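You operate a simulated robot arm through the tools that you are given. There is no shell and no other tool. Be economical: measure what you need, move in short steps, check, and stop when the job is done.

You run a simulated two-armed robot. Do the job below in one go: nothing can be reset, and whatever is moved stays where it is left.

## Task
Cool Unit 30 with the duct fan, then move the test block to the rack.
Fine: wait until the hot lamp is dark before you open the drawer; the plate stays in; shut the drawer again and switch the fan off. Set down upright: test block.

The check looks at the end state, three seconds after you hand in, the way a careful person would. Anything else that was tipped, shoved, dropped, spilled or broken makes it a failure.

## Robot
Two 7-joint arms with two-finger parallel grippers on one trunk, on a base that drives. Base frame: it is fixed to the floor where the robot stands at the start and does not move with it; the origin is under the middle of the robot, x ahead of it, y to its left, z up; the surface under the hand at the start is at about z = 0.8. Units: m, degrees, N and s.
The left shoulder is at the start at [0.11, 0.169, 1.511], the right one opposite. With the tool pointing down near the work surface each hand reaches from about 0.32 to 0.7 m from the robot's upright axis, wherever it stands, measured 20 degrees to its own side. Places, roughly: fan switch [0.5, 0.1, 0.9]; on the cooling rack [0.6, -0.9, 0.8]; unit thirty drawer [0.6, 0.4, 0.9]. Payload 1.57 kg a hand.
Tool frame (each hand has its own): the origin (TCP) lies between the finger pads and is the grasp point; the fingertips stand 0.03 m ahead of it; z points along the fingers, y is the line along which they close. Largest opening 0.08 m; finger width 0.017, thickness 0.012; the body of the gripper, 0.04 by 0.082 m, starts 0.08 m behind the TCP.
Orientation is that of the tool frame in the base frame, as a unit quaternion [x, y, z, w]. With the fingers straight down and closing along the base's y, the tool's x points along the base's -x, its y along +y and its z along -z.

## Interface
- The arms move only by the tool drive_tool. It takes "left_steps", "right_steps" or both (then of equal length, played together; a hand with none holds still); each is a list that holds one entry, the list of rows, each a list of 7 numbers: the shift along the tool's x, y, z in units of 400 mm (1.0 is 400 mm), then the turn, a rotation vector about the tool's x, y, z in units of 45 degrees (1.0 is 45 degrees), then the opening, from 0 (shut) to 1 (fully open). In form: [[[tx, ty, tz, rx, ry, rz, fingers], ...]]. A call has 1 to 20 rows; each row is the pose to reach, as a shift and turn from the pose commanded when the call began, along the tool's axes at that moment. A call with a number of a shift or a turn outside -1 to 1 is refused whole. Each row takes 0.2 s and may step no farther than 0.05 m and 8.6 degrees from the row before; otherwise, or with a gripper value out of range, the whole call is refused. Where a pose cannot be reached the arm comes as near as it can. A force on the tool above 40 N (or 10 N above the force at the start of the call, whichever is more), or a blocked arm, ends the call early, and 0.2 s more pass. Each finger travels about 0.072 m/s and halts on what it meets, pressing with about 36 N; the grip force reading is that of the motor and also rises with nothing between the fingers. The clock runs only during rows and for 0.2 s after the last one: add rows that repeat a pose to give the fingers time. The reply holds the time, the measured pose of the TCP, the force on the tool along the base axes, the opening and the grip force, in the units named above and with some noise, with the torque about the TCP (base axes, N m) and any sound that the robot's microphone picked up.
- Cameras (640 x 400 px; columns grow to the right, rows downward): "scene" is now at [0.1518, 0.0101, 1.6896]; the picture's right is [0.14, -0.99, 0.00], its down [-0.79, -0.11, -0.60] and it looks along [0.60, 0.09, -0.80] (base axes); focal length 221 px, centre (320, 200). "left" rides on the left gripper at [0.072, 0.007, -0.122] in its tool frame; the picture's right is [-0.09, 1.00, 0.00], its down [-0.84, -0.08, -0.54] and it looks along [-0.54, -0.05, 0.84] (tool axes); focal length 238 px, centre (320, 200). "right" rides on the right gripper at [0.072, -0.007, -0.122] in its tool frame; the picture's right is [0.09, 1.00, 0.00], its down [-0.84, 0.08, -0.54] and it looks along [-0.54, 0.05, 0.84] (tool axes); focal length 238 px, centre (320, 200). There is no depth. A picture from a camera that has moved, and an enlarged one, comes with that camera's place and axes in the base frame and with its lens.
- capture(camera): a new picture of that camera. The clock stands still meanwhile.
- lift_body(by): slides the trunk up (or, below 0, down) by that many m; the arms and the scene camera ride with it, the base frame stays. It gives what a move gives, with no picture.
- steer(legs): drives the robot by 1 to 6 legs, each [ahead, left, turn to the left] in m, m and degrees, along the robot's own axes; the way and the turn of a leg run together, so that a leg with both is an arc; at most 1.5 m and 180 degrees a leg. The arms and the cameras ride along, it lands a little off, and it stops where it bumps. It gives what a move gives.
- aim_head(pan, tilt): turns the head with the scene camera to pan (to the left, within 86 degrees either way) and tilt (down, from -29 to 69), counted from straight ahead of the robot. It gives what a move gives.
- close_up(camera, box): a new picture of the part [left, top, right, bottom] of that camera's present view, enlarged. The clock stands still meanwhile.
- job_done(): hands the job in; it is judged then, once.

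Work in short steps. Places have to be worked out from the pictures, the camera data and where the tool is seen: move nearer, look again, correct. Check each grasp and each placing, and mend what went wrong. You have 120 turns and 88 pictures in all, those below and enlarged ones among them. Open the grippers and draw the arms clear of the work before you hand the job in, unless the task says otherwise; then end with one line.

The tools are called after "Call:" as name(argument=value, ...) on one line, values as JSON. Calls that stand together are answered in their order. drive_tool: Moves the arms, as the interface text tells. Its arguments: {"type":"object","properties":{"left_steps":{"type":"array","items":{"type":"array","items":{"type":"array","items":{"type":"number"}}}},"right_steps":{"type":"array","items":{"type":"array","items":{"type":"array","items":{"type":"number"}}}}},"required":[]} The other tools are called the same way: lift_body (by) slides the trunk up or down; steer (legs) drives the base; aim_head (pan, tilt) turns the head that bears the scene camera; capture (camera) takes a picture; close_up (camera, box) takes an enlarged picture of a part of a camera's view; job_done () hands the job in.

At the start:

```text
clock: 0.0
left_tcp_pos: [0.649, 0.2901, 1.206]
left_orientation: [0.0, 1.0, 0.001, 0.0]
left_force: [-0.2, 0.1, -0.1]
left_moment: [0.02, -0.01, 0.02]
left_opening: 0.08
left_gripper_force: 0.0
right_tcp_pos: [0.6658, -0.2546, 1.2217]
right_orientation: [0.0, 1.0, 0.0, 0.0]
right_force: [0.4, 0.2, 0.2]
right_moment: [0.01, 0.01, 0.01]
right_opening: 0.0798
right_gripper_force: 0.0
trunk travel left (down, up): [-0.825, 0.065]
robot x, y, heading: [0.0011, -0.0004, 0.2]
head pan, tilt: [8.1, 52.8]
```

scene: 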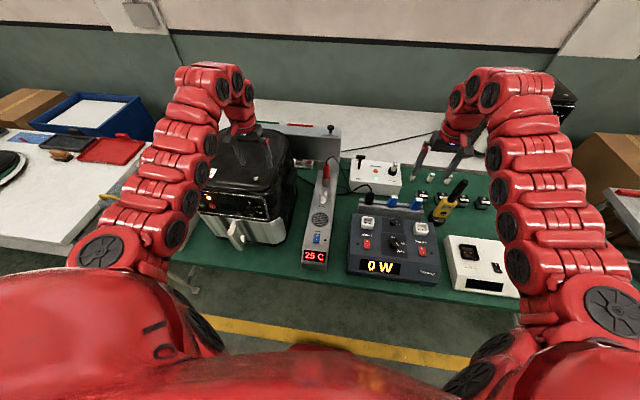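
right: 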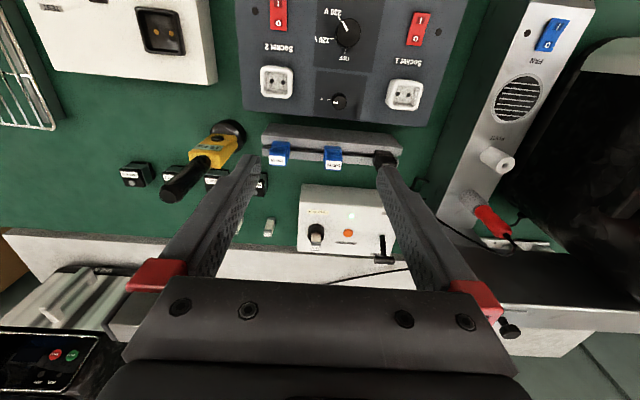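
left: 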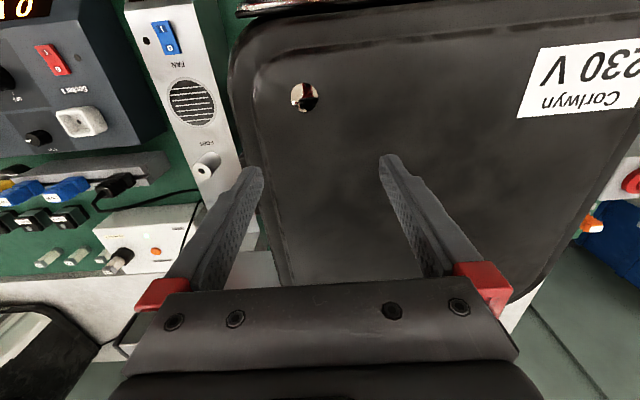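

I start by looking closer at the unit and the fan column.

Call:
close_up(camera="scene", box=[180, 110, 360, 280])

Call:
close_up(camera="scene", box=[320, 140, 540, 300])

```text
2.35 times, centred on (270, 195) of scene
camera zoom: at [0.1518, 0.0101, 1.6896], right [0.14, -0.99, 0.0], down [-0.79, -0.11, -0.6], along [0.6, 0.09, -0.8], focal length 521 px, centre (438, 212)
```

zoom: 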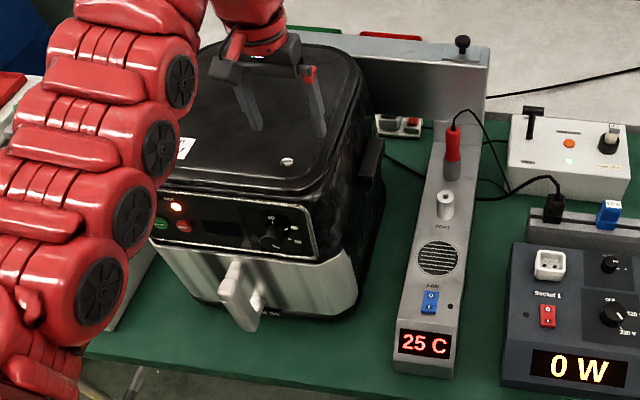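

```text
2.50 times, centred on (430, 220) of scene
camera zoom: at [0.1518, 0.0101, 1.6896], right [0.14, -0.99, 0.0], down [-0.79, -0.11, -0.6], along [0.6, 0.09, -0.8], focal length 553 px, centre (45, 150)
```

zoom: 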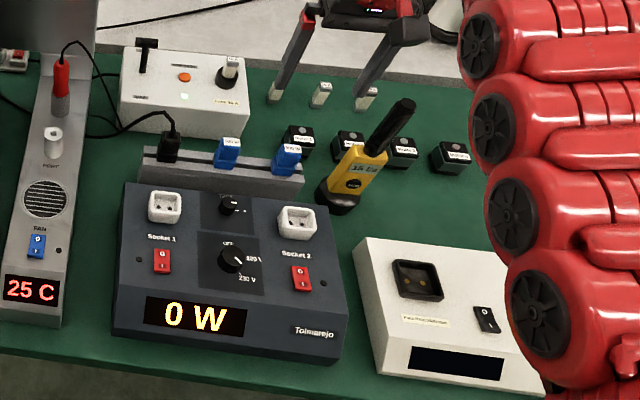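

The lamp near the unit's top-left glows; I need the labels, so I look at them enlarged with the hand cameras.

Call:
close_up(camera="right", box=[400, 0, 640, 270])

Call:
close_up(camera="scene", box=[195, 170, 295, 260])

Call:
close_up(camera="scene", box=[250, 110, 410, 210])

Call:
close_up(camera="right", box=[100, 90, 440, 270])

```text
1.48 times, centred on (520, 135) of right
camera zoom: at [0.593, -0.2612, 1.3433], right [-0.09, 1.0, 0.0], down [0.84, 0.08, 0.54], along [0.54, 0.05, -0.84], focal length 353 px, centre (24, 296)
```

zoom: 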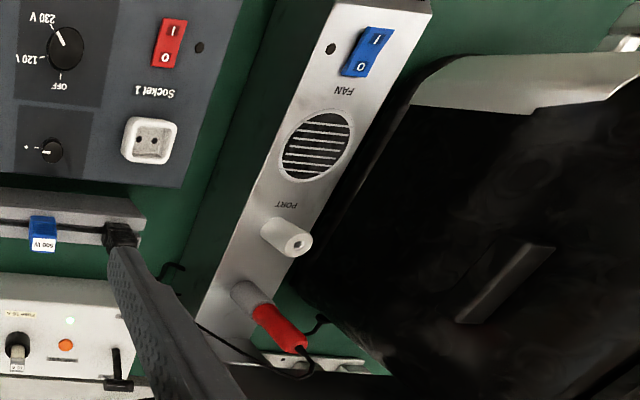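

```text
4.44 times, centred on (245, 215) of scene
camera zoom: at [0.1518, 0.0101, 1.6896], right [0.14, -0.99, 0.0], down [-0.79, -0.11, -0.6], along [0.6, 0.09, -0.8], focal length 983 px, centre (653, 133)
```

zoom: 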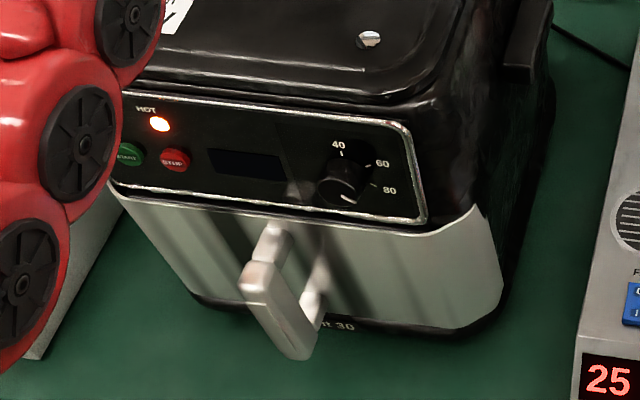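

```text
4.00 times, centred on (330, 160) of scene
camera zoom: at [0.1518, 0.0101, 1.6896], right [0.14, -0.99, 0.0], down [-0.79, -0.11, -0.6], along [0.6, 0.09, -0.8], focal length 885 px, centre (280, 360)
```

zoom: 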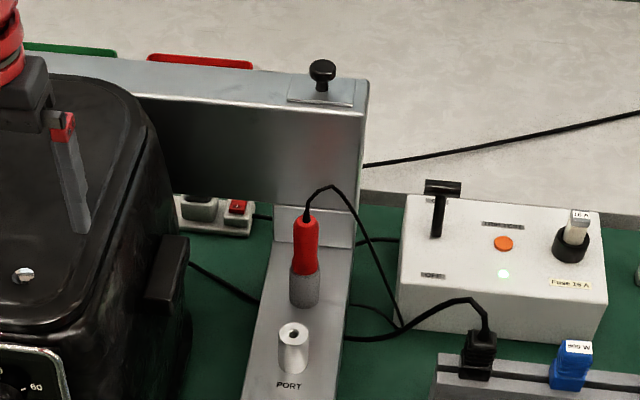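

```text
1.88 times, centred on (270, 180) of right
camera zoom: at [0.593, -0.2612, 1.3433], right [-0.09, 1.0, 0.0], down [0.84, 0.08, 0.54], along [0.54, 0.05, -0.84], focal length 449 px, centre (414, 238)
```

zoom: 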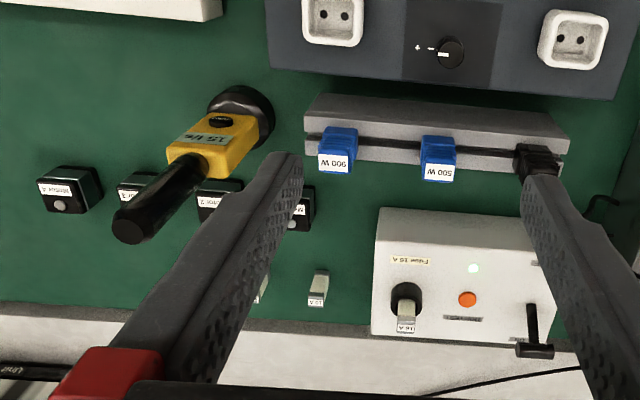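

The black plug parked on the rail looks like the unit's own mains plug. The duct runs behind the unit with a black knob (damper?) on its end. I move the left hand off the unit, high, towards the fan column, closing the fingers, to look at both.

Call:
drive_tool(left_steps=[[[0.083, -0.08, -0.05, 0, 0, 0, 0.6], [0.166, -0.16, -0.05, 0, 0, 0, 0.3], [0.25, -0.24, -0.05, 0, 0, 0, 0], [0.333, -0.32, -0.05, 0, 0, 0, 0], [0.416, -0.4, -0.05, 0, 0, 0, 0], [0.5, -0.45, -0.05, 0, 0, 0, 0], [0.5, -0.45, -0.05, 0, 0, 0, 0]]])

Call:
capture(camera="left")

Call:
capture(camera="scene")

```text
refused: row 1 steps farther than a row can; nothing moved
```

```text
78 pictures are left
camera left: at [0.5769, 0.2968, 1.3279], right [0.09, 1.0, 0.0], down [0.84, -0.08, 0.54], along [0.54, -0.05, -0.84], focal length 238 px, centre (320, 200)
```

left: 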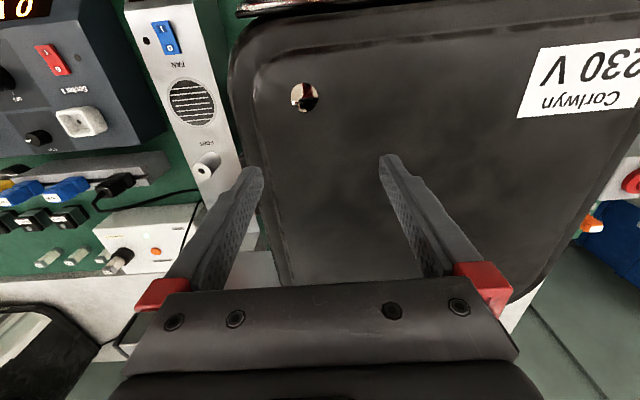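

```text
77 pictures are left
camera scene: at [0.1518, 0.0101, 1.6896], right [0.14, -0.99, 0.0], down [-0.79, -0.11, -0.6], along [0.6, 0.09, -0.8], focal length 221 px, centre (320, 200)
```

scene: 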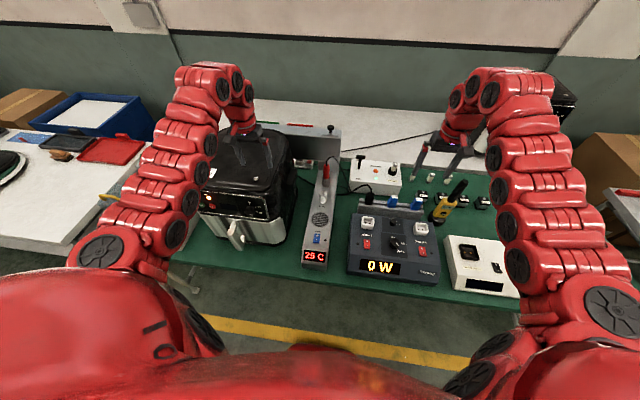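

The first row stepped too far; the same move in smaller rows.

Call:
drive_tool(left_steps=[[[0.05, -0.05, -0.05, 0, 0, 0, 0.6], [0.12, -0.12, -0.05, 0, 0, 0, 0.3], [0.2, -0.19, -0.05, 0, 0, 0, 0], [0.28, -0.26, -0.05, 0, 0, 0, 0], [0.36, -0.33, -0.05, 0, 0, 0, 0], [0.43, -0.4, -0.05, 0, 0, 0, 0], [0.5, -0.45, -0.05, 0, 0, 0, 0], [0.5, -0.45, -0.05, 0, 0, 0, 0]]])

```text
clock: 1.8
left_tcp_pos: [0.615, 0.0843, 1.2437]
left_orientation: [0.001, 1.0, 0.0, -0.002]
left_force: [-0.2, 0.8, 0.6]
left_moment: [0.01, -0.02, 0.02]
left_opening: 0.0
left_gripper_force: 21.0
left hand out of reach, approached as far as the arm can: row 2, 3, 4, 5, 6, 7, 8
right_tcp_pos: [0.6647, -0.2566, 1.2206]
right_orientation: [0.0, 1.0, 0.002, 0.0]
right_force: [0.1, -0.9, 0.1]
right_moment: [0.05, 0.0, -0.03]
right_opening: 0.0799
right_gripper_force: 0.1
trunk travel left (down, up): [-0.825, 0.065]
robot x, y, heading: [-0.0003, 0.0006, -0.1]
head pan, tilt: [8.1, 52.8]
```

The arm can't fold that far back at this height; I look from where it stopped.

Call:
capture(camera="left")

Call:
close_up(camera="scene", box=[190, 100, 400, 280])

```text
76 pictures are left
camera left: at [0.5431, 0.0908, 1.3669], right [0.09, 1.0, 0.0], down [0.84, -0.08, 0.54], along [0.54, -0.05, -0.84], focal length 238 px, centre (320, 200)
```

left: 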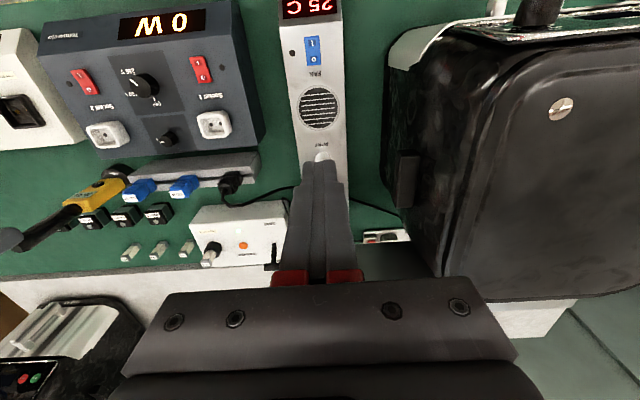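

```text
2.22 times, centred on (295, 190) of scene
camera zoom: at [0.1523, 0.0071, 1.6896], right [0.14, -0.99, 0.0], down [-0.79, -0.11, -0.6], along [0.6, 0.09, -0.8], focal length 492 px, centre (376, 222)
```

zoom: 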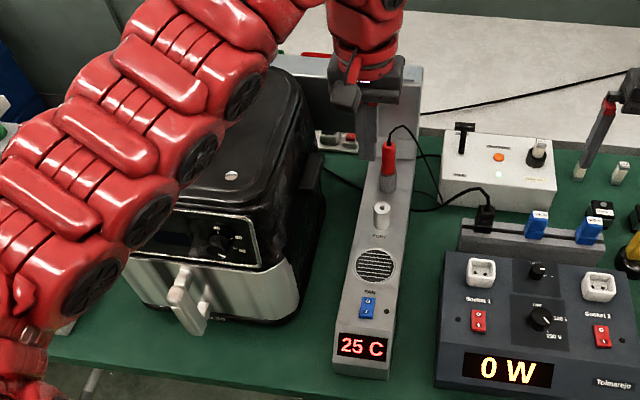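

Triangulating: the switch sits at about (0.546, 0.079, 0.917), its "I" end towards the robot; probe and port are farther back. I lower the hand 0.1 m and see which pose the shifts count from.

Call:
drive_tool(left_steps=[[[0.0, 0, 0.1, 0, 0, 0, 0], [0, 0, 0.2, 0, 0, 0, 0], [0, 0, 0.3, 0, 0, 0, 0], [0, 0, 0.3, 0, 0, 0, 0]]])

```text
clock: 2.8
left_tcp_pos: [0.6322, 0.1063, 1.1883]
left_orientation: [-0.003, 1.0, -0.001, -0.003]
left_force: [-0.3, 0.4, -0.6]
left_moment: [0.0, 0.01, -0.01]
left_opening: 0.0
left_gripper_force: 21.5
left hand out of reach, approached as far as the arm can: row 1, 2, 3, 4
right_tcp_pos: [0.6652, -0.2539, 1.2206]
right_orientation: [0.0, 1.0, 0.0, 0.0]
right_force: [-1.1, 0.1, 0.3]
right_moment: [0.02, 0.04, -0.02]
right_opening: 0.08
right_gripper_force: 0.0
trunk travel left (down, up): [-0.825, 0.065]
robot x, y, heading: [0.0038, 0.002, 0.3]
head pan, tilt: [8.1, 52.8]
```

Still out of reach; it seems the shifts count from the commanded (unreached) pose. I bring the command forward and down.

Call:
drive_tool(left_steps=[[[-0.1, -0.02, 0.05, 0, 0, 0, 0], [-0.2, -0.04, 0.1, 0, 0, 0, 0], [-0.3, -0.06, 0.15, 0, 0, 0, 0], [-0.378, -0.0775, 0.15, 0, 0, 0, 0], [-0.378, -0.0775, 0.15, 0, 0, 0, 0]]])

```text
clock: 4.0
left_tcp_pos: [0.7243, 0.0824, 1.1397]
left_orientation: [0.0, 1.0, 0.0, 0.0]
left_force: [-0.4, -0.9, -0.2]
left_moment: [0.05, 0.02, -0.01]
left_opening: 0.0003
left_gripper_force: 21.6
left hand out of reach, approached as far as the arm can: row 3, 4, 5
right_tcp_pos: [0.6665, -0.2556, 1.2206]
right_orientation: [0.001, 1.0, 0.001, 0.001]
right_force: [0.9, -0.5, 0.1]
right_moment: [0.0, 0.01, 0.0]
right_opening: 0.08
right_gripper_force: 0.0
trunk travel left (down, up): [-0.825, 0.065]
robot x, y, heading: [0.0041, 0.0005, 0.0]
head pan, tilt: [8.1, 52.8]
```

So shifts count from the attained pose, and x 0.72 is the outer limit here. Now I go back and down to (0.60, 0.079, 1.04).

Call:
drive_tool(left_steps=[[[0.1, 0, 0.04, 0, 0, 0, 0], [0.2, 0, 0.1, 0, 0, 0, 0], [0.28, -0.005, 0.18, 0, 0, 0, 0], [0.31, -0.008, 0.25, 0, 0, 0, 0], [0.31, -0.008, 0.25, 0, 0, 0, 0]]])

```text
clock: 5.2
left_tcp_pos: [0.6209, 0.0755, 1.0282]
left_orientation: [0.0, 1.0, 0.001, -0.001]
left_force: [-0.3, -0.5, -0.1]
left_moment: [0.02, 0.01, -0.01]
left_opening: 0.0
left_gripper_force: 21.5
left hand out of reach, approached as far as the arm can: row 3, 4, 5
right_tcp_pos: [0.6637, -0.2537, 1.2216]
right_orientation: [0.001, 1.0, 0.0, 0.0]
right_force: [-0.6, 0.3, -0.2]
right_moment: [-0.02, -0.03, 0.01]
right_opening: 0.0799
right_gripper_force: 0.1
trunk travel left (down, up): [-0.825, 0.065]
robot x, y, heading: [0.0016, 0.0026, 0.1]
head pan, tilt: [8.1, 52.8]
```

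The inner limit at this height is x≈0.62 on the centre line. I back the base 0.1 m so the switch comes into range.

Call:
steer(legs=[[-0.1, 0, 0]])

Call:
capture(camera="left")

Call:
capture(camera="scene")

```text
clock: 6.3
left_tcp_pos: [0.5238, 0.0766, 1.0268]
left_orientation: [0.0, 1.0, -0.001, -0.003]
left_force: [-0.6, -0.5, 0.7]
left_moment: [-0.01, 0.01, 0.02]
left_opening: 0.0
left_gripper_force: 21.6
right_tcp_pos: [0.5674, -0.2529, 1.221]
right_orientation: [0.0, 1.0, 0.0, 0.0]
right_force: [0.6, 0.3, 0.1]
right_moment: [0.0, -0.02, 0.0]
right_opening: 0.0799
right_gripper_force: 0.1
trunk travel left (down, up): [-0.825, 0.065]
robot x, y, heading: [-0.0999, 0.0009, 0.1]
head pan, tilt: [8.1, 52.8]
```

```text
74 pictures are left
camera left: at [0.4511, 0.0824, 1.1493], right [0.09, 1.0, 0.0], down [0.84, -0.08, 0.54], along [0.54, -0.05, -0.84], focal length 238 px, centre (320, 200)
```

left: 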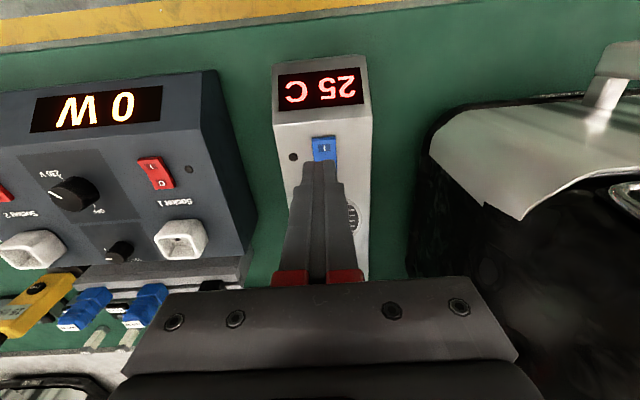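

```text
73 pictures are left
camera scene: at [0.0541, 0.0102, 1.6894], right [0.14, -0.99, 0.0], down [-0.79, -0.11, -0.6], along [0.6, 0.09, -0.8], focal length 221 px, centre (320, 200)
```

scene: 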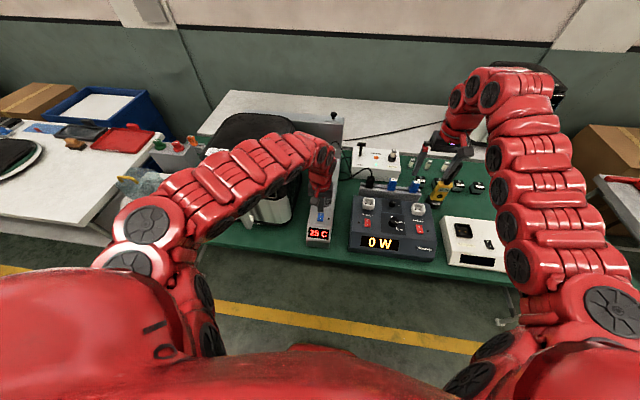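

The "I" end shows at about x 0.537, y 0.080. I lower the closed fingertips onto it in small rows.

Call:
drive_tool(left_steps=[[[-0.033, 0.008, 0.06, 0, 0, 0, 0], [-0.033, 0.008, 0.12, 0, 0, 0, 0], [-0.033, 0.008, 0.16, 0, 0, 0, 0], [-0.033, 0.008, 0.18, 0, 0, 0, 0], [-0.033, 0.008, 0.19, 0, 0, 0, 0], [-0.033, 0.008, 0.2, 0, 0, 0, 0], [-0.033, 0.008, 0.21, 0, 0, 0, 0], [-0.033, 0.008, 0.215, 0, 0, 0, 0]]])

Call:
close_up(camera="left", box=[250, 40, 410, 240])

```text
clock: 8.2
left_tcp_pos: [0.5348, 0.0789, 0.9487]
left_orientation: [0.0, 1.0, 0.001, 0.004]
left_force: [-12.5, 1.6, 25.9]
left_moment: [0.08, 0.12, -0.11]
left_opening: 0.0
left_gripper_force: 20.9
right_tcp_pos: [0.5611, -0.2523, 1.2241]
right_orientation: [-0.002, 1.0, 0.0, 0.003]
right_force: [-0.1, -0.2, 0.3]
right_moment: [0.04, -0.04, -0.02]
right_opening: 0.0801
right_gripper_force: 0.0
trunk travel left (down, up): [-0.825, 0.065]
robot x, y, heading: [-0.0973, 0.0044, 0.1]
head pan, tilt: [8.1, 52.8]
stopped in row 8 (left hand): the force on the tool passed its limit at 44 N (the readings are from after the stop); the commanded pose is now the measured one
```

```text
2.00 times, centred on (330, 140) of left
camera zoom: at [0.4615, 0.0856, 1.0696], right [0.09, 1.0, 0.0], down [0.83, -0.08, 0.55], along [0.55, -0.05, -0.84], focal length 477 px, centre (300, 320)
```

zoom: 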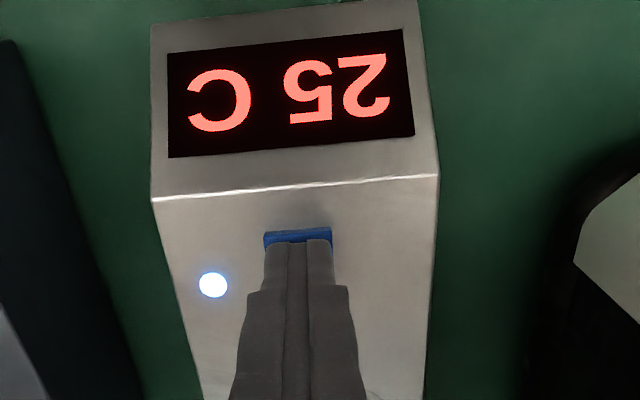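

The blue lamp next to the switch lit: the fan is on. I lift off and then check the duct and the hot lamp.

Call:
drive_tool(left_steps=[[[0, 0, -0.06, 0, 0, 0, 0], [0, 0, -0.15, 0, 0, 0, 0], [0, 0, -0.25, 0, 0, 0, 0], [0, 0, -0.3, 0, 0, 0, 0]]])

Call:
close_up(camera="scene", box=[180, 80, 420, 250])

```text
clock: 9.2
left_tcp_pos: [0.5373, 0.0763, 1.0622]
left_orientation: [-0.002, 1.0, 0.001, 0.003]
left_force: [0.9, -0.7, -0.9]
left_moment: [0.01, -0.02, -0.02]
left_opening: 0.0
left_gripper_force: 21.0
right_tcp_pos: [0.5662, -0.254, 1.2206]
right_orientation: [-0.001, 1.0, 0.0, 0.0]
right_force: [0.7, 0.2, -0.5]
right_moment: [-0.01, -0.01, -0.01]
right_opening: 0.0804
right_gripper_force: 0.1
trunk travel left (down, up): [-0.825, 0.065]
robot x, y, heading: [-0.0978, -0.0012, 0.1]
head pan, tilt: [8.1, 52.8]
```

```text
2.35 times, centred on (300, 165) of scene
camera zoom: at [0.0531, 0.0091, 1.6895], right [0.14, -0.99, 0.0], down [-0.79, -0.11, -0.6], along [0.6, 0.09, -0.8], focal length 521 px, centre (367, 282)
```

zoom: 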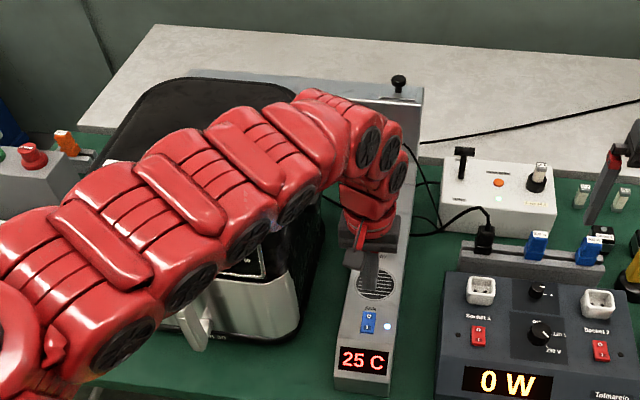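

Fan runs (blue lamp). Now I raise the left hand and swing it left so the hot lamp is visible.

Call:
drive_tool(left_steps=[[[0, 0, -0.1, 0, 0, 0, 0], [0, 0, -0.2, 0, 0, 0, 0], [0, 0, -0.3, 0, 0, 0, 0], [0, 0.08, -0.37, 0, 0, 0, 0], [0, 0.18, -0.37, 0, 0, 0, 0], [0, 0.28, -0.37, 0, 0, 0, 0], [0, 0.38, -0.37, 0, 0, 0, 0], [0, 0.48, -0.37, 0, 0, 0, 0], [0, 0.55, -0.37, 0, 0, 0, 0], [0, 0.55, -0.37, 0, 0, 0, 0]]])

Call:
capture(camera="scene")

Call:
close_up(camera="scene", box=[200, 150, 320, 240])

```text
clock: 11.4
left_tcp_pos: [0.54, 0.3012, 1.2093]
left_orientation: [-0.001, 1.0, 0.001, 0.002]
left_force: [0.0, -0.3, 0.3]
left_moment: [0.0, 0.0, -0.01]
left_opening: 0.0
left_gripper_force: 21.9
left hand out of reach, approached as far as the arm can: row 2
right_tcp_pos: [0.5658, -0.2519, 1.2217]
right_orientation: [-0.001, 1.0, 0.0, 0.0]
right_force: [0.8, 0.3, -0.3]
right_moment: [-0.01, 0.0, 0.0]
right_opening: 0.0798
right_gripper_force: 0.1
trunk travel left (down, up): [-0.825, 0.065]
robot x, y, heading: [-0.1013, 0.0009, -0.1]
head pan, tilt: [8.1, 52.8]
```

```text
70 pictures are left
camera scene: at [0.0526, 0.01, 1.6896], right [0.14, -0.99, 0.0], down [-0.79, -0.11, -0.6], along [0.6, 0.09, -0.8], focal length 221 px, centre (320, 200)
```

scene: 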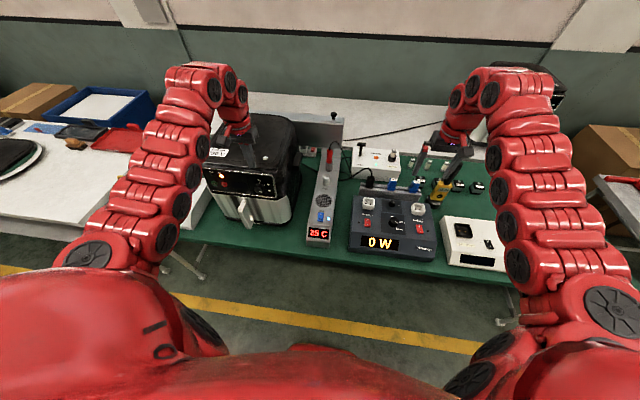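

```text
4.44 times, centred on (260, 195) of scene
camera zoom: at [0.0526, 0.01, 1.6896], right [0.14, -0.99, 0.0], down [-0.79, -0.11, -0.6], along [0.6, 0.09, -0.8], focal length 983 px, centre (587, 222)
```

zoom: 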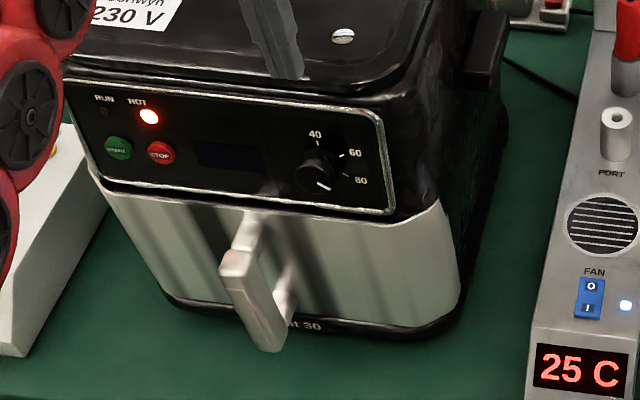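

Fan on, lamp still lit. While time passes I bring the right hand toward the column and pitch its camera up to inspect the duct's knob.

Call:
drive_tool(right_steps=[[[-0.02, 0.06, -0.02, 0, -0.1, 0, 1], [-0.03, 0.12, -0.04, 0, -0.2, 0, 1], [-0.04, 0.18, -0.06, 0, -0.3, 0, 1], [-0.05, 0.24, -0.08, 0, -0.4, 0, 1], [-0.06, 0.3, -0.08, 0, -0.5, 0, 1], [-0.06, 0.36, -0.08, 0, -0.6, 0, 1], [-0.06, 0.4, -0.08, 0, -0.7, 0, 1], [-0.06, 0.4, -0.08, 0, -0.7, 0, 1], [-0.06, 0.4, -0.08, 0, -0.7, 0, 1], [-0.06, 0.4, -0.08, 0, -0.7, 0, 1], [-0.06, 0.4, -0.08, 0, -0.7, 0, 1], [-0.06, 0.4, -0.08, 0, -0.7, 0, 1], [-0.06, 0.4, -0.08, 0, -0.7, 0, 1], [-0.06, 0.4, -0.08, 0, -0.7, 0, 1], [-0.06, 0.4, -0.08, 0, -0.7, 0, 1], [-0.06, 0.4, -0.08, 0, -0.7, 0, 1]]])

Call:
capture(camera="right")

```text
clock: 14.8
left_tcp_pos: [0.5397, 0.3017, 1.2093]
left_orientation: [0.0, 1.0, 0.0, 0.003]
left_force: [-0.1, -0.5, 0.5]
left_moment: [0.02, 0.0, 0.02]
left_opening: 0.0001
left_gripper_force: 21.4
right_tcp_pos: [0.5865, -0.0925, 1.2508]
right_orientation: [-0.001, 0.962, 0.0, 0.271]
right_force: [0.6, -0.2, -0.1]
right_moment: [-0.01, 0.03, 0.02]
right_opening: 0.0801
right_gripper_force: 0.0
right hand out of reach, approached as far as the arm can: row 4, 5, 6
trunk travel left (down, up): [-0.825, 0.065]
robot x, y, heading: [-0.0984, 0.0004, 0.2]
head pan, tilt: [8.1, 52.8]
```

```text
68 pictures are left
camera right: at [0.4623, -0.1009, 1.3161], right [-0.08, 1.0, -0.05], down [0.43, 0.08, 0.9], along [0.9, 0.05, -0.43], focal length 238 px, centre (320, 200)
```

right: 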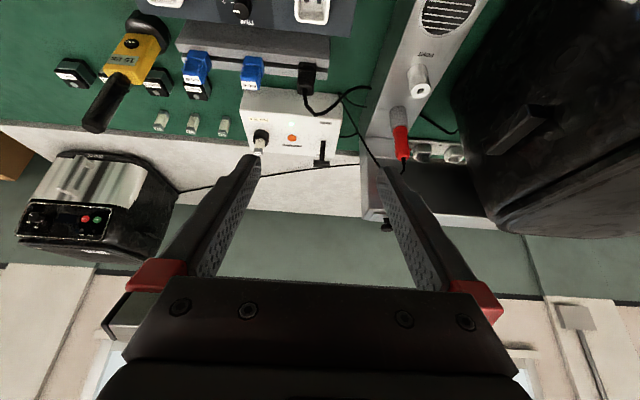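

Call:
close_up(camera="right", box=[340, 110, 540, 240])

Call:
close_up(camera="scene", box=[200, 100, 360, 200])

```text
3.08 times, centred on (440, 175) of right
camera zoom: at [0.4623, -0.1009, 1.3161], right [-0.08, 1.0, -0.05], down [0.43, 0.08, 0.9], along [0.9, 0.05, -0.43], focal length 733 px, centre (-49, 277)
```

zoom: 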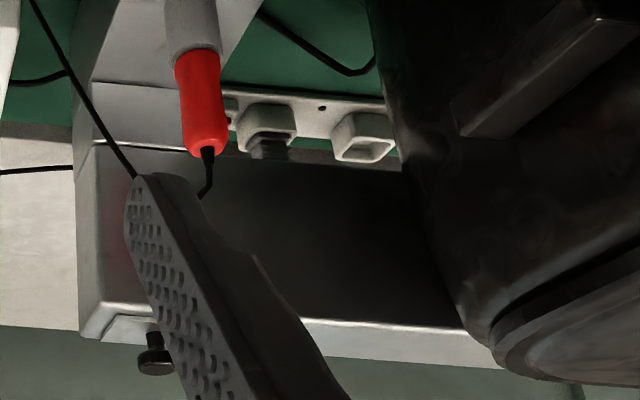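

```text
4.00 times, centred on (280, 150) of scene
camera zoom: at [0.0526, 0.0104, 1.6896], right [0.14, -0.99, 0.0], down [-0.79, -0.11, -0.6], along [0.6, 0.09, -0.8], focal length 885 px, centre (480, 400)
```

zoom: 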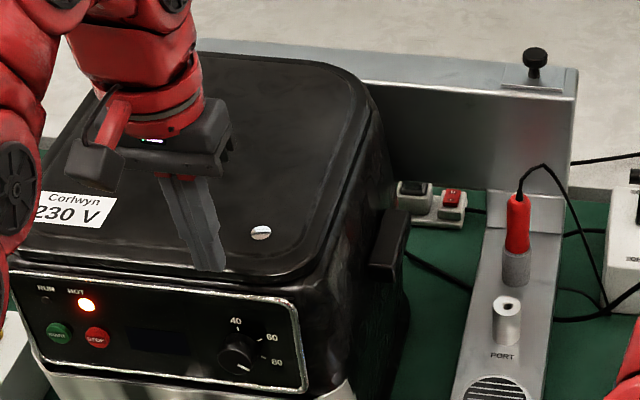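

The knob sits on a small plate on the duct's end, possibly a gate. I first let time pass (returning the right hand) and see whether the lamp goes out.

Call:
drive_tool(right_steps=[[[0, -0.08, 0, 0, 0.1, 0, 1], [0, -0.16, 0, 0, 0.2, 0, 1], [0, -0.24, 0, 0, 0.3, 0, 1], [0, -0.32, 0, 0, 0.4, 0, 1], [0, -0.4, 0, 0, 0.5, 0, 1], [0, -0.4, 0, 0, 0.6, 0, 1], [0, -0.4, 0, 0, 0.7, 0, 1], [0, -0.4, 0, 0, 0.7, 0, 1], [0, -0.4, 0, 0, 0.7, 0, 1], [0, -0.4, 0, 0, 0.7, 0, 1], [0, -0.4, 0, 0, 0.7, 0, 1], [0, -0.4, 0, 0, 0.7, 0, 1], [0, -0.4, 0, 0, 0.7, 0, 1], [0, -0.4, 0, 0, 0.7, 0, 1], [0, -0.4, 0, 0, 0.7, 0, 1], [0, -0.4, 0, 0, 0.7, 0, 1], [0, -0.4, 0, 0, 0.7, 0, 1], [0, -0.4, 0, 0, 0.7, 0, 1], [0, -0.4, 0, 0, 0.7, 0, 1], [0, -0.4, 0, 0, 0.7, 0, 1]]])

Call:
aim_head(pan=-40, tilt=45)

Call:
capture(camera="scene")

```text
clock: 19.0
left_tcp_pos: [0.5392, 0.3021, 1.2094]
left_orientation: [-0.001, 1.0, -0.001, 0.003]
left_force: [-0.1, -0.2, 0.8]
left_moment: [0.04, -0.01, 0.02]
left_opening: 0.0002
left_gripper_force: 20.7
right_tcp_pos: [0.5887, -0.2536, 1.2531]
right_orientation: [-0.001, 1.0, -0.001, 0.0]
right_force: [0.4, -0.4, 0.0]
right_moment: [0.0, 0.01, 0.02]
right_opening: 0.0801
right_gripper_force: 0.0
right hand out of reach, approached as far as the arm can: row 1, 2, 3
trunk travel left (down, up): [-0.825, 0.065]
robot x, y, heading: [-0.1031, 0.0015, 0.0]
head pan, tilt: [8.1, 52.8]
```

```text
clock: 20.1
left_tcp_pos: [0.5403, 0.3021, 1.2084]
left_orientation: [-0.001, 1.0, 0.0, 0.003]
left_force: [0.4, 0.2, -0.7]
left_moment: [0.02, -0.02, 0.01]
left_opening: 0.0003
left_gripper_force: 21.7
right_tcp_pos: [0.5904, -0.2528, 1.2519]
right_orientation: [-0.001, 1.0, 0.0, 0.0]
right_force: [-0.5, 0.5, 0.1]
right_moment: [-0.01, -0.03, 0.01]
right_opening: 0.0798
right_gripper_force: 0.1
trunk travel left (down, up): [-0.825, 0.065]
robot x, y, heading: [-0.0991, -0.0007, 0.0]
head pan, tilt: [-40.0, 45.0]
```

```text
65 pictures are left
camera scene: at [0.0416, -0.0524, 1.7003], right [-0.64, -0.77, 0.0], down [-0.54, 0.45, -0.71], along [0.54, -0.45, -0.71], focal length 221 px, centre (320, 200)
```

scene: 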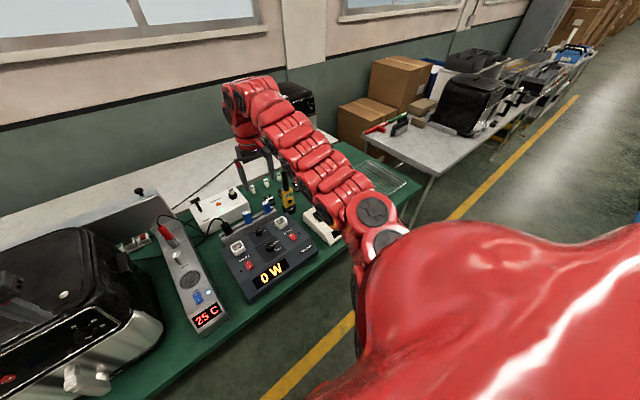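

The wire rack is at the right end of the green table. I turn the head back to the unit and let time run.

Call:
aim_head(pan=15, tilt=45)

Call:
drive_tool(right_steps=[[[0, 0, 0, 0, 0, 0, 1], [0, 0, 0, 0, 0, 0, 1], [0, 0, 0, 0, 0, 0, 1], [0, 0, 0, 0, 0, 0, 1], [0, 0, 0, 0, 0, 0, 1], [0, 0, 0, 0, 0, 0, 1], [0, 0, 0, 0, 0, 0, 1], [0, 0, 0, 0, 0, 0, 1], [0, 0, 0, 0, 0, 0, 1], [0, 0, 0, 0, 0, 0, 1], [0, 0, 0, 0, 0, 0, 1], [0, 0, 0, 0, 0, 0, 1], [0, 0, 0, 0, 0, 0, 1], [0, 0, 0, 0, 0, 0, 1], [0, 0, 0, 0, 0, 0, 1], [0, 0, 0, 0, 0, 0, 1], [0, 0, 0, 0, 0, 0, 1], [0, 0, 0, 0, 0, 0, 1], [0, 0, 0, 0, 0, 0, 1], [0, 0, 0, 0, 0, 0, 1]]])

Call:
drive_tool(right_steps=[[[0, 0, 0, 0, 0, 0, 1], [0, 0, 0, 0, 0, 0, 1], [0, 0, 0, 0, 0, 0, 1], [0, 0, 0, 0, 0, 0, 1], [0, 0, 0, 0, 0, 0, 1], [0, 0, 0, 0, 0, 0, 1], [0, 0, 0, 0, 0, 0, 1], [0, 0, 0, 0, 0, 0, 1], [0, 0, 0, 0, 0, 0, 1], [0, 0, 0, 0, 0, 0, 1], [0, 0, 0, 0, 0, 0, 1], [0, 0, 0, 0, 0, 0, 1], [0, 0, 0, 0, 0, 0, 1], [0, 0, 0, 0, 0, 0, 1], [0, 0, 0, 0, 0, 0, 1], [0, 0, 0, 0, 0, 0, 1], [0, 0, 0, 0, 0, 0, 1], [0, 0, 0, 0, 0, 0, 1], [0, 0, 0, 0, 0, 0, 1], [0, 0, 0, 0, 0, 0, 1]]])

Call:
capture(camera="scene")

```text
clock: 21.4
left_tcp_pos: [0.5398, 0.3009, 1.2097]
left_orientation: [-0.001, 1.0, 0.0, 0.003]
left_force: [0.0, 0.6, 0.0]
left_moment: [-0.02, 0.01, 0.05]
left_opening: 0.0
left_gripper_force: 21.7
right_tcp_pos: [0.5899, -0.2536, 1.2531]
right_orientation: [-0.001, 1.0, 0.001, 0.0]
right_force: [-0.1, -0.4, 0.1]
right_moment: [0.02, 0.02, 0.03]
right_opening: 0.0802
right_gripper_force: 0.0
trunk travel left (down, up): [-0.825, 0.065]
robot x, y, heading: [-0.0994, 0.0003, 0.0]
head pan, tilt: [15.0, 45.0]
```

```text
clock: 25.6
left_tcp_pos: [0.5415, 0.3014, 1.2098]
left_orientation: [-0.001, 1.0, 0.0, 0.003]
left_force: [0.2, 0.6, 0.2]
left_moment: [0.02, 0.0, -0.01]
left_opening: 0.0002
left_gripper_force: 21.5
right_tcp_pos: [0.5884, -0.2543, 1.2525]
right_orientation: [-0.001, 1.0, 0.0, -0.001]
right_force: [-0.8, -0.4, 0.6]
right_moment: [-0.01, 0.02, 0.01]
right_opening: 0.0799
right_gripper_force: 0.1
trunk travel left (down, up): [-0.825, 0.065]
robot x, y, heading: [-0.0984, -0.0027, -0.1]
head pan, tilt: [15.0, 45.0]
```

```text
clock: 29.8
left_tcp_pos: [0.5402, 0.3019, 1.2091]
left_orientation: [-0.001, 1.0, -0.001, 0.002]
left_force: [0.4, 0.4, 0.0]
left_moment: [-0.01, -0.02, 0.01]
left_opening: 0.0001
left_gripper_force: 21.7
right_tcp_pos: [0.5896, -0.2537, 1.253]
right_orientation: [-0.001, 1.0, 0.0, 0.0]
right_force: [0.2, 0.4, -0.1]
right_moment: [0.0, 0.01, 0.02]
right_opening: 0.0798
right_gripper_force: 0.1
trunk travel left (down, up): [-0.825, 0.065]
robot x, y, heading: [-0.0984, 0.0003, 0.1]
head pan, tilt: [15.0, 45.0]
```

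```text
64 pictures are left
camera scene: at [0.0576, 0.0209, 1.7003], right [0.26, -0.97, 0.0], down [-0.68, -0.18, -0.71], along [0.68, 0.18, -0.71], focal length 221 px, centre (320, 200)
```

scene: 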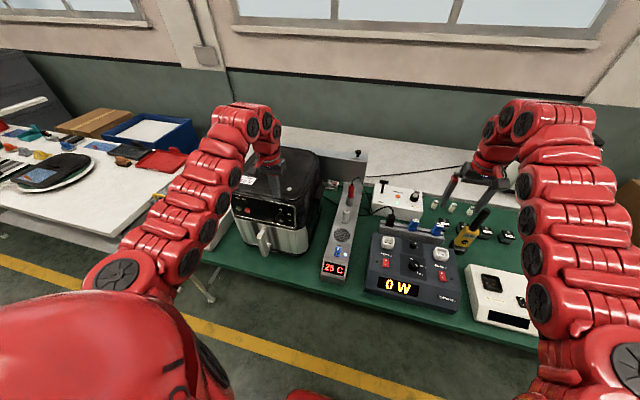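

Call:
close_up(camera="scene", box=[225, 140, 375, 240])

```text
4.00 times, centred on (300, 190) of scene
camera zoom: at [0.0576, 0.0209, 1.7003], right [0.26, -0.97, 0.0], down [-0.68, -0.18, -0.71], along [0.68, 0.18, -0.71], focal length 885 px, centre (400, 240)
```

zoom: 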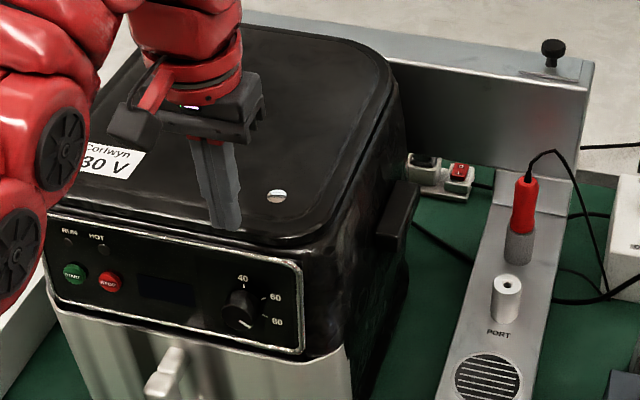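

The HOT lamp is dark now. Next I bring the left hand in front of the unit to locate the drawer handle.

Call:
drive_tool(left_steps=[[[0.08, 0.05, 0, 0, 0, 0, 0], [0.16, 0.1, 0, 0, 0, 0, 0.3], [0.24, 0.15, 0, 0, 0, 0, 0.6], [0.28, 0.2, 0, 0, 0, 0, 1], [0.28, 0.22, 0.0, 0, 0, 0, 1], [0.28, 0.22, 0.0, 0, 0, 0, 1]]])

Call:
capture(camera="left")

```text
clock: 31.2
left_tcp_pos: [0.4676, 0.4307, 1.2235]
left_orientation: [-0.002, 1.0, -0.002, 0.011]
left_force: [-1.0, -0.2, 0.3]
left_moment: [-0.04, -0.04, -0.02]
left_opening: 0.08
left_gripper_force: 0.0
left hand out of reach, approached as far as the arm can: row 1, 2, 3, 4, 5, 6
right_tcp_pos: [0.5896, -0.2527, 1.2537]
right_orientation: [-0.002, 1.0, -0.001, 0.0]
right_force: [-0.1, -0.3, -0.4]
right_moment: [-0.01, -0.02, 0.0]
right_opening: 0.0798
right_gripper_force: 0.0
trunk travel left (down, up): [-0.825, 0.065]
robot x, y, heading: [-0.0973, -0.003, 0.4]
head pan, tilt: [15.0, 45.0]
```

```text
62 pictures are left
camera left: at [0.3911, 0.4357, 1.3447], right [0.09, 1.0, 0.0], down [0.83, -0.07, 0.56], along [0.56, -0.05, -0.83], focal length 238 px, centre (320, 200)
```

left: 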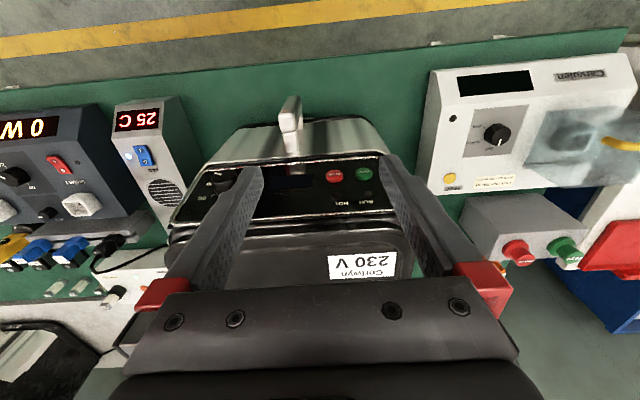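

Call:
close_up(camera="left", box=[210, 60, 410, 220])

Call:
close_up(camera="scene", box=[215, 180, 335, 280])

```text
2.50 times, centred on (310, 140) of left
camera zoom: at [0.3911, 0.4357, 1.3447], right [0.09, 1.0, 0.0], down [0.83, -0.07, 0.56], along [0.56, -0.05, -0.83], focal length 596 px, centre (345, 350)
```

zoom: 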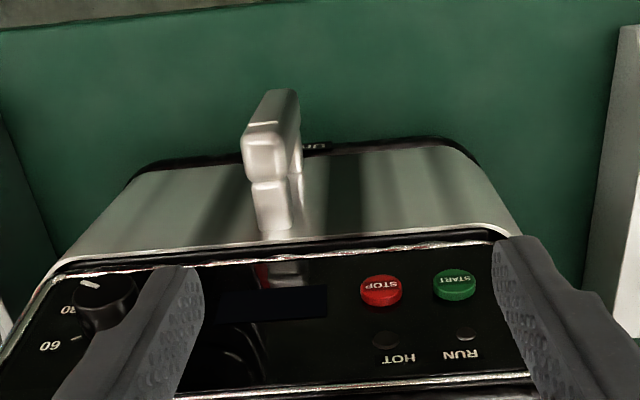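

```text
4.00 times, centred on (275, 230) of scene
camera zoom: at [0.0565, 0.0227, 1.7004], right [0.26, -0.97, 0.0], down [-0.68, -0.19, -0.71], along [0.68, 0.18, -0.71], focal length 885 px, centre (500, 80)
```

zoom: 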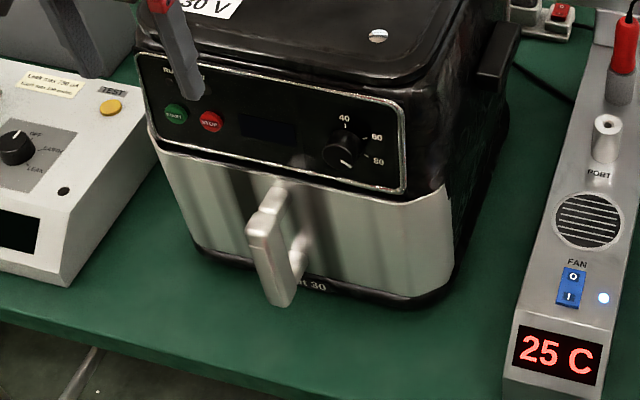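

Triangulated, the handle's vertical bar is at about (0.485, 0.382), top z≈0.985, about 0.03 wide, drawer front at x≈0.545, unit square to the base. I bring the open left hand above it.

Call:
drive_tool(left_steps=[[[-0.01, -0.04, 0.06, 0, 0, 0, 1], [-0.03, -0.08, 0.15, 0, 0, 0, 1], [-0.05, -0.122, 0.25, 0, 0, 0, 1], [-0.05, -0.122, 0.33, 0, 0, 0, 1], [-0.05, -0.122, 0.38, 0, 0, 0, 1], [-0.05, -0.122, 0.38, 0, 0, 0, 1]]])

Call:
capture(camera="left")

```text
clock: 32.6
left_tcp_pos: [0.4987, 0.3904, 1.0862]
left_orientation: [-0.001, 1.0, -0.001, 0.004]
left_force: [-0.6, -0.6, 0.1]
left_moment: [0.01, 0.02, 0.01]
left_opening: 0.08
left_gripper_force: 0.0
left hand out of reach, approached as far as the arm can: row 1, 2, 3, 4, 5, 6
right_tcp_pos: [0.5879, -0.256, 1.2515]
right_orientation: [-0.001, 1.0, 0.001, 0.001]
right_force: [0.7, -0.8, -0.1]
right_moment: [0.02, -0.01, 0.04]
right_opening: 0.08
right_gripper_force: 0.1
trunk travel left (down, up): [-0.825, 0.065]
robot x, y, heading: [-0.1017, 0.001, 0.0]
head pan, tilt: [15.0, 45.0]
```

```text
59 pictures are left
camera left: at [0.425, 0.3965, 1.2074], right [0.09, 1.0, 0.0], down [0.83, -0.08, 0.55], along [0.55, -0.05, -0.84], focal length 238 px, centre (320, 200)
```

left: 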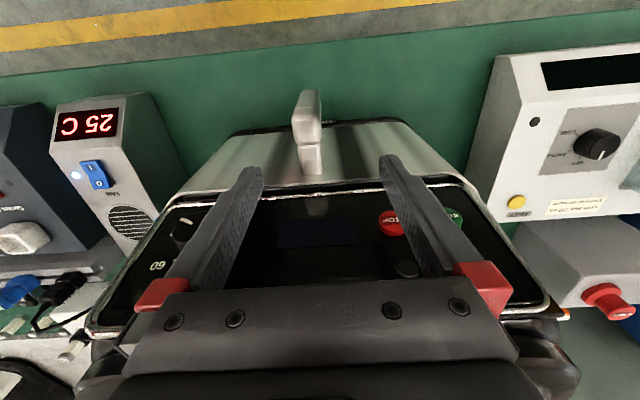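

The hand is against its inner limit here, so I back the base 0.05 m to put the handle mid-range, then descend around the bar.

Call:
steer(legs=[[-0.05, 0, 0]])

```text
clock: 33.5
left_tcp_pos: [0.4549, 0.3931, 1.0815]
left_orientation: [-0.001, 1.0, -0.001, 0.0]
left_force: [1.2, 0.2, 0.0]
left_moment: [-0.02, 0.04, 0.03]
left_opening: 0.0799
left_gripper_force: 0.0
right_tcp_pos: [0.5473, -0.2532, 1.2487]
right_orientation: [-0.002, 1.0, 0.0, -0.003]
right_force: [0.9, -0.5, -1.2]
right_moment: [-0.03, 0.05, -0.01]
right_opening: 0.08
right_gripper_force: 0.1
trunk travel left (down, up): [-0.825, 0.065]
robot x, y, heading: [-0.1415, -0.0025, 0.1]
head pan, tilt: [15.0, 45.0]
```

Now shift to x≈0.483, y≈0.380 and go down to z≈0.985 to check the straddle.

Call:
drive_tool(left_steps=[[[-0.04, -0.02, 0.02, 0, 0, 0, 1], [-0.07, -0.032, 0.05, 0, 0, 0, 1], [-0.07, -0.032, 0.12, 0, 0, 0, 1], [-0.07, -0.032, 0.19, 0, 0, 0, 1], [-0.07, -0.032, 0.24, 0, 0, 0, 1], [-0.07, -0.032, 0.24, 0, 0, 0, 1]]])

Call:
close_up(camera="left", box=[200, 40, 440, 240])

Call:
close_up(camera="scene", box=[215, 170, 335, 290])

```text
clock: 34.9
left_tcp_pos: [0.4775, 0.38, 0.989]
left_orientation: [-0.001, 1.0, 0.0, 0.004]
left_force: [-0.1, -0.1, 0.2]
left_moment: [0.0, -0.03, -0.01]
left_opening: 0.0799
left_gripper_force: 0.1
right_tcp_pos: [0.5407, -0.2536, 1.254]
right_orientation: [-0.001, 1.0, 0.0, 0.001]
right_force: [0.5, -0.5, 0.9]
right_moment: [0.0, -0.02, -0.01]
right_opening: 0.0801
right_gripper_force: 0.0
trunk travel left (down, up): [-0.825, 0.065]
robot x, y, heading: [-0.149, 0.0021, 0.1]
head pan, tilt: [15.0, 45.0]
```

```text
2.00 times, centred on (320, 140) of left
camera zoom: at [0.4039, 0.384, 1.1107], right [0.09, 1.0, 0.0], down [0.83, -0.08, 0.55], along [0.55, -0.05, -0.84], focal length 477 px, centre (320, 320)
```

zoom: 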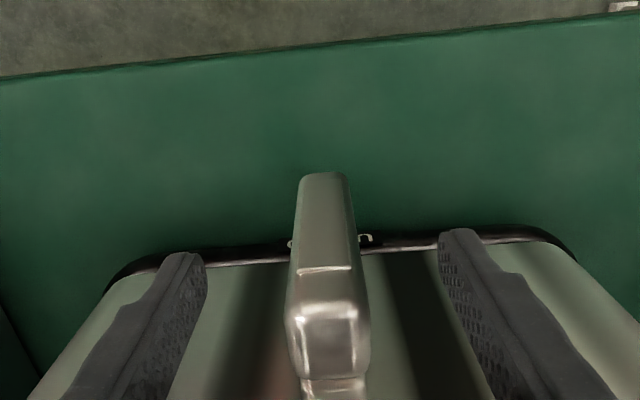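

```text
3.33 times, centred on (275, 230) of scene
camera zoom: at [0.0078, 0.0208, 1.7005], right [0.26, -0.97, 0.0], down [-0.68, -0.18, -0.71], along [0.68, 0.18, -0.71], focal length 738 px, centre (470, 100)
```

zoom: 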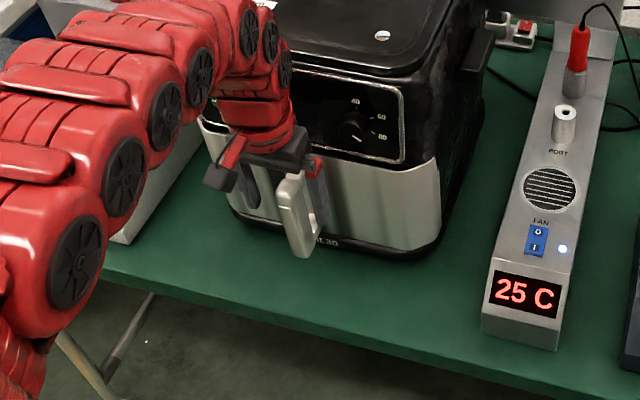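

The bar is centred between the fingers (y≈0.379), its centre about x 0.49. I lower 45 mm, move 10 mm ahead and close.

Call:
drive_tool(left_steps=[[[-0.02, 0, 0.06, 0, 0, 0, 1], [-0.025, 0, 0.11, 0, 0, 0, 1], [-0.025, 0, 0.11, 0, 0, 0, 0.7], [-0.025, 0, 0.11, 0, 0, 0, 0.4], [-0.025, 0, 0.11, 0, 0, 0, 0.1], [-0.025, 0, 0.11, 0, 0, 0, 0.0], [-0.025, 0, 0.11, 0, 0, 0, 0.0]]])

Call:
close_up(camera="left", box=[200, 40, 440, 240])

```text
clock: 36.5
left_tcp_pos: [0.4897, 0.3793, 0.9447]
left_orientation: [-0.002, 1.0, 0.0, 0.003]
left_force: [0.5, 2.2, 1.6]
left_moment: [0.21, 0.54, -0.33]
left_opening: 0.0258
left_gripper_force: 35.8
right_tcp_pos: [0.5406, -0.2535, 1.2518]
right_orientation: [-0.003, 1.0, 0.0, 0.0]
right_force: [-0.3, -0.1, -0.5]
right_moment: [-0.04, 0.02, -0.02]
right_opening: 0.0799
right_gripper_force: 0.0
trunk travel left (down, up): [-0.825, 0.065]
robot x, y, heading: [-0.1488, -0.0006, 0.1]
head pan, tilt: [15.0, 45.0]
```

```text
2.00 times, centred on (320, 140) of left
camera zoom: at [0.4162, 0.3856, 1.0677], right [0.09, 1.0, 0.0], down [0.83, -0.08, 0.55], along [0.54, -0.05, -0.84], focal length 477 px, centre (320, 320)
```

zoom: 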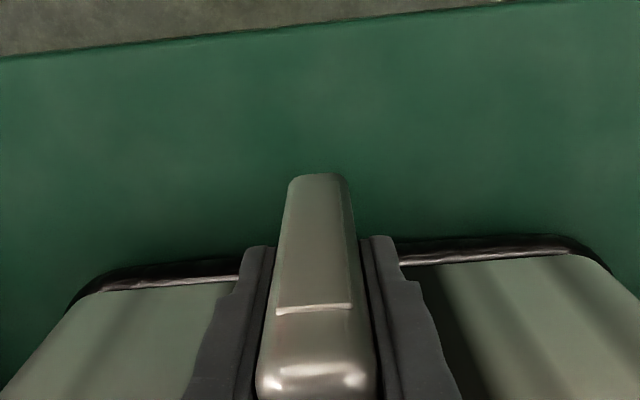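

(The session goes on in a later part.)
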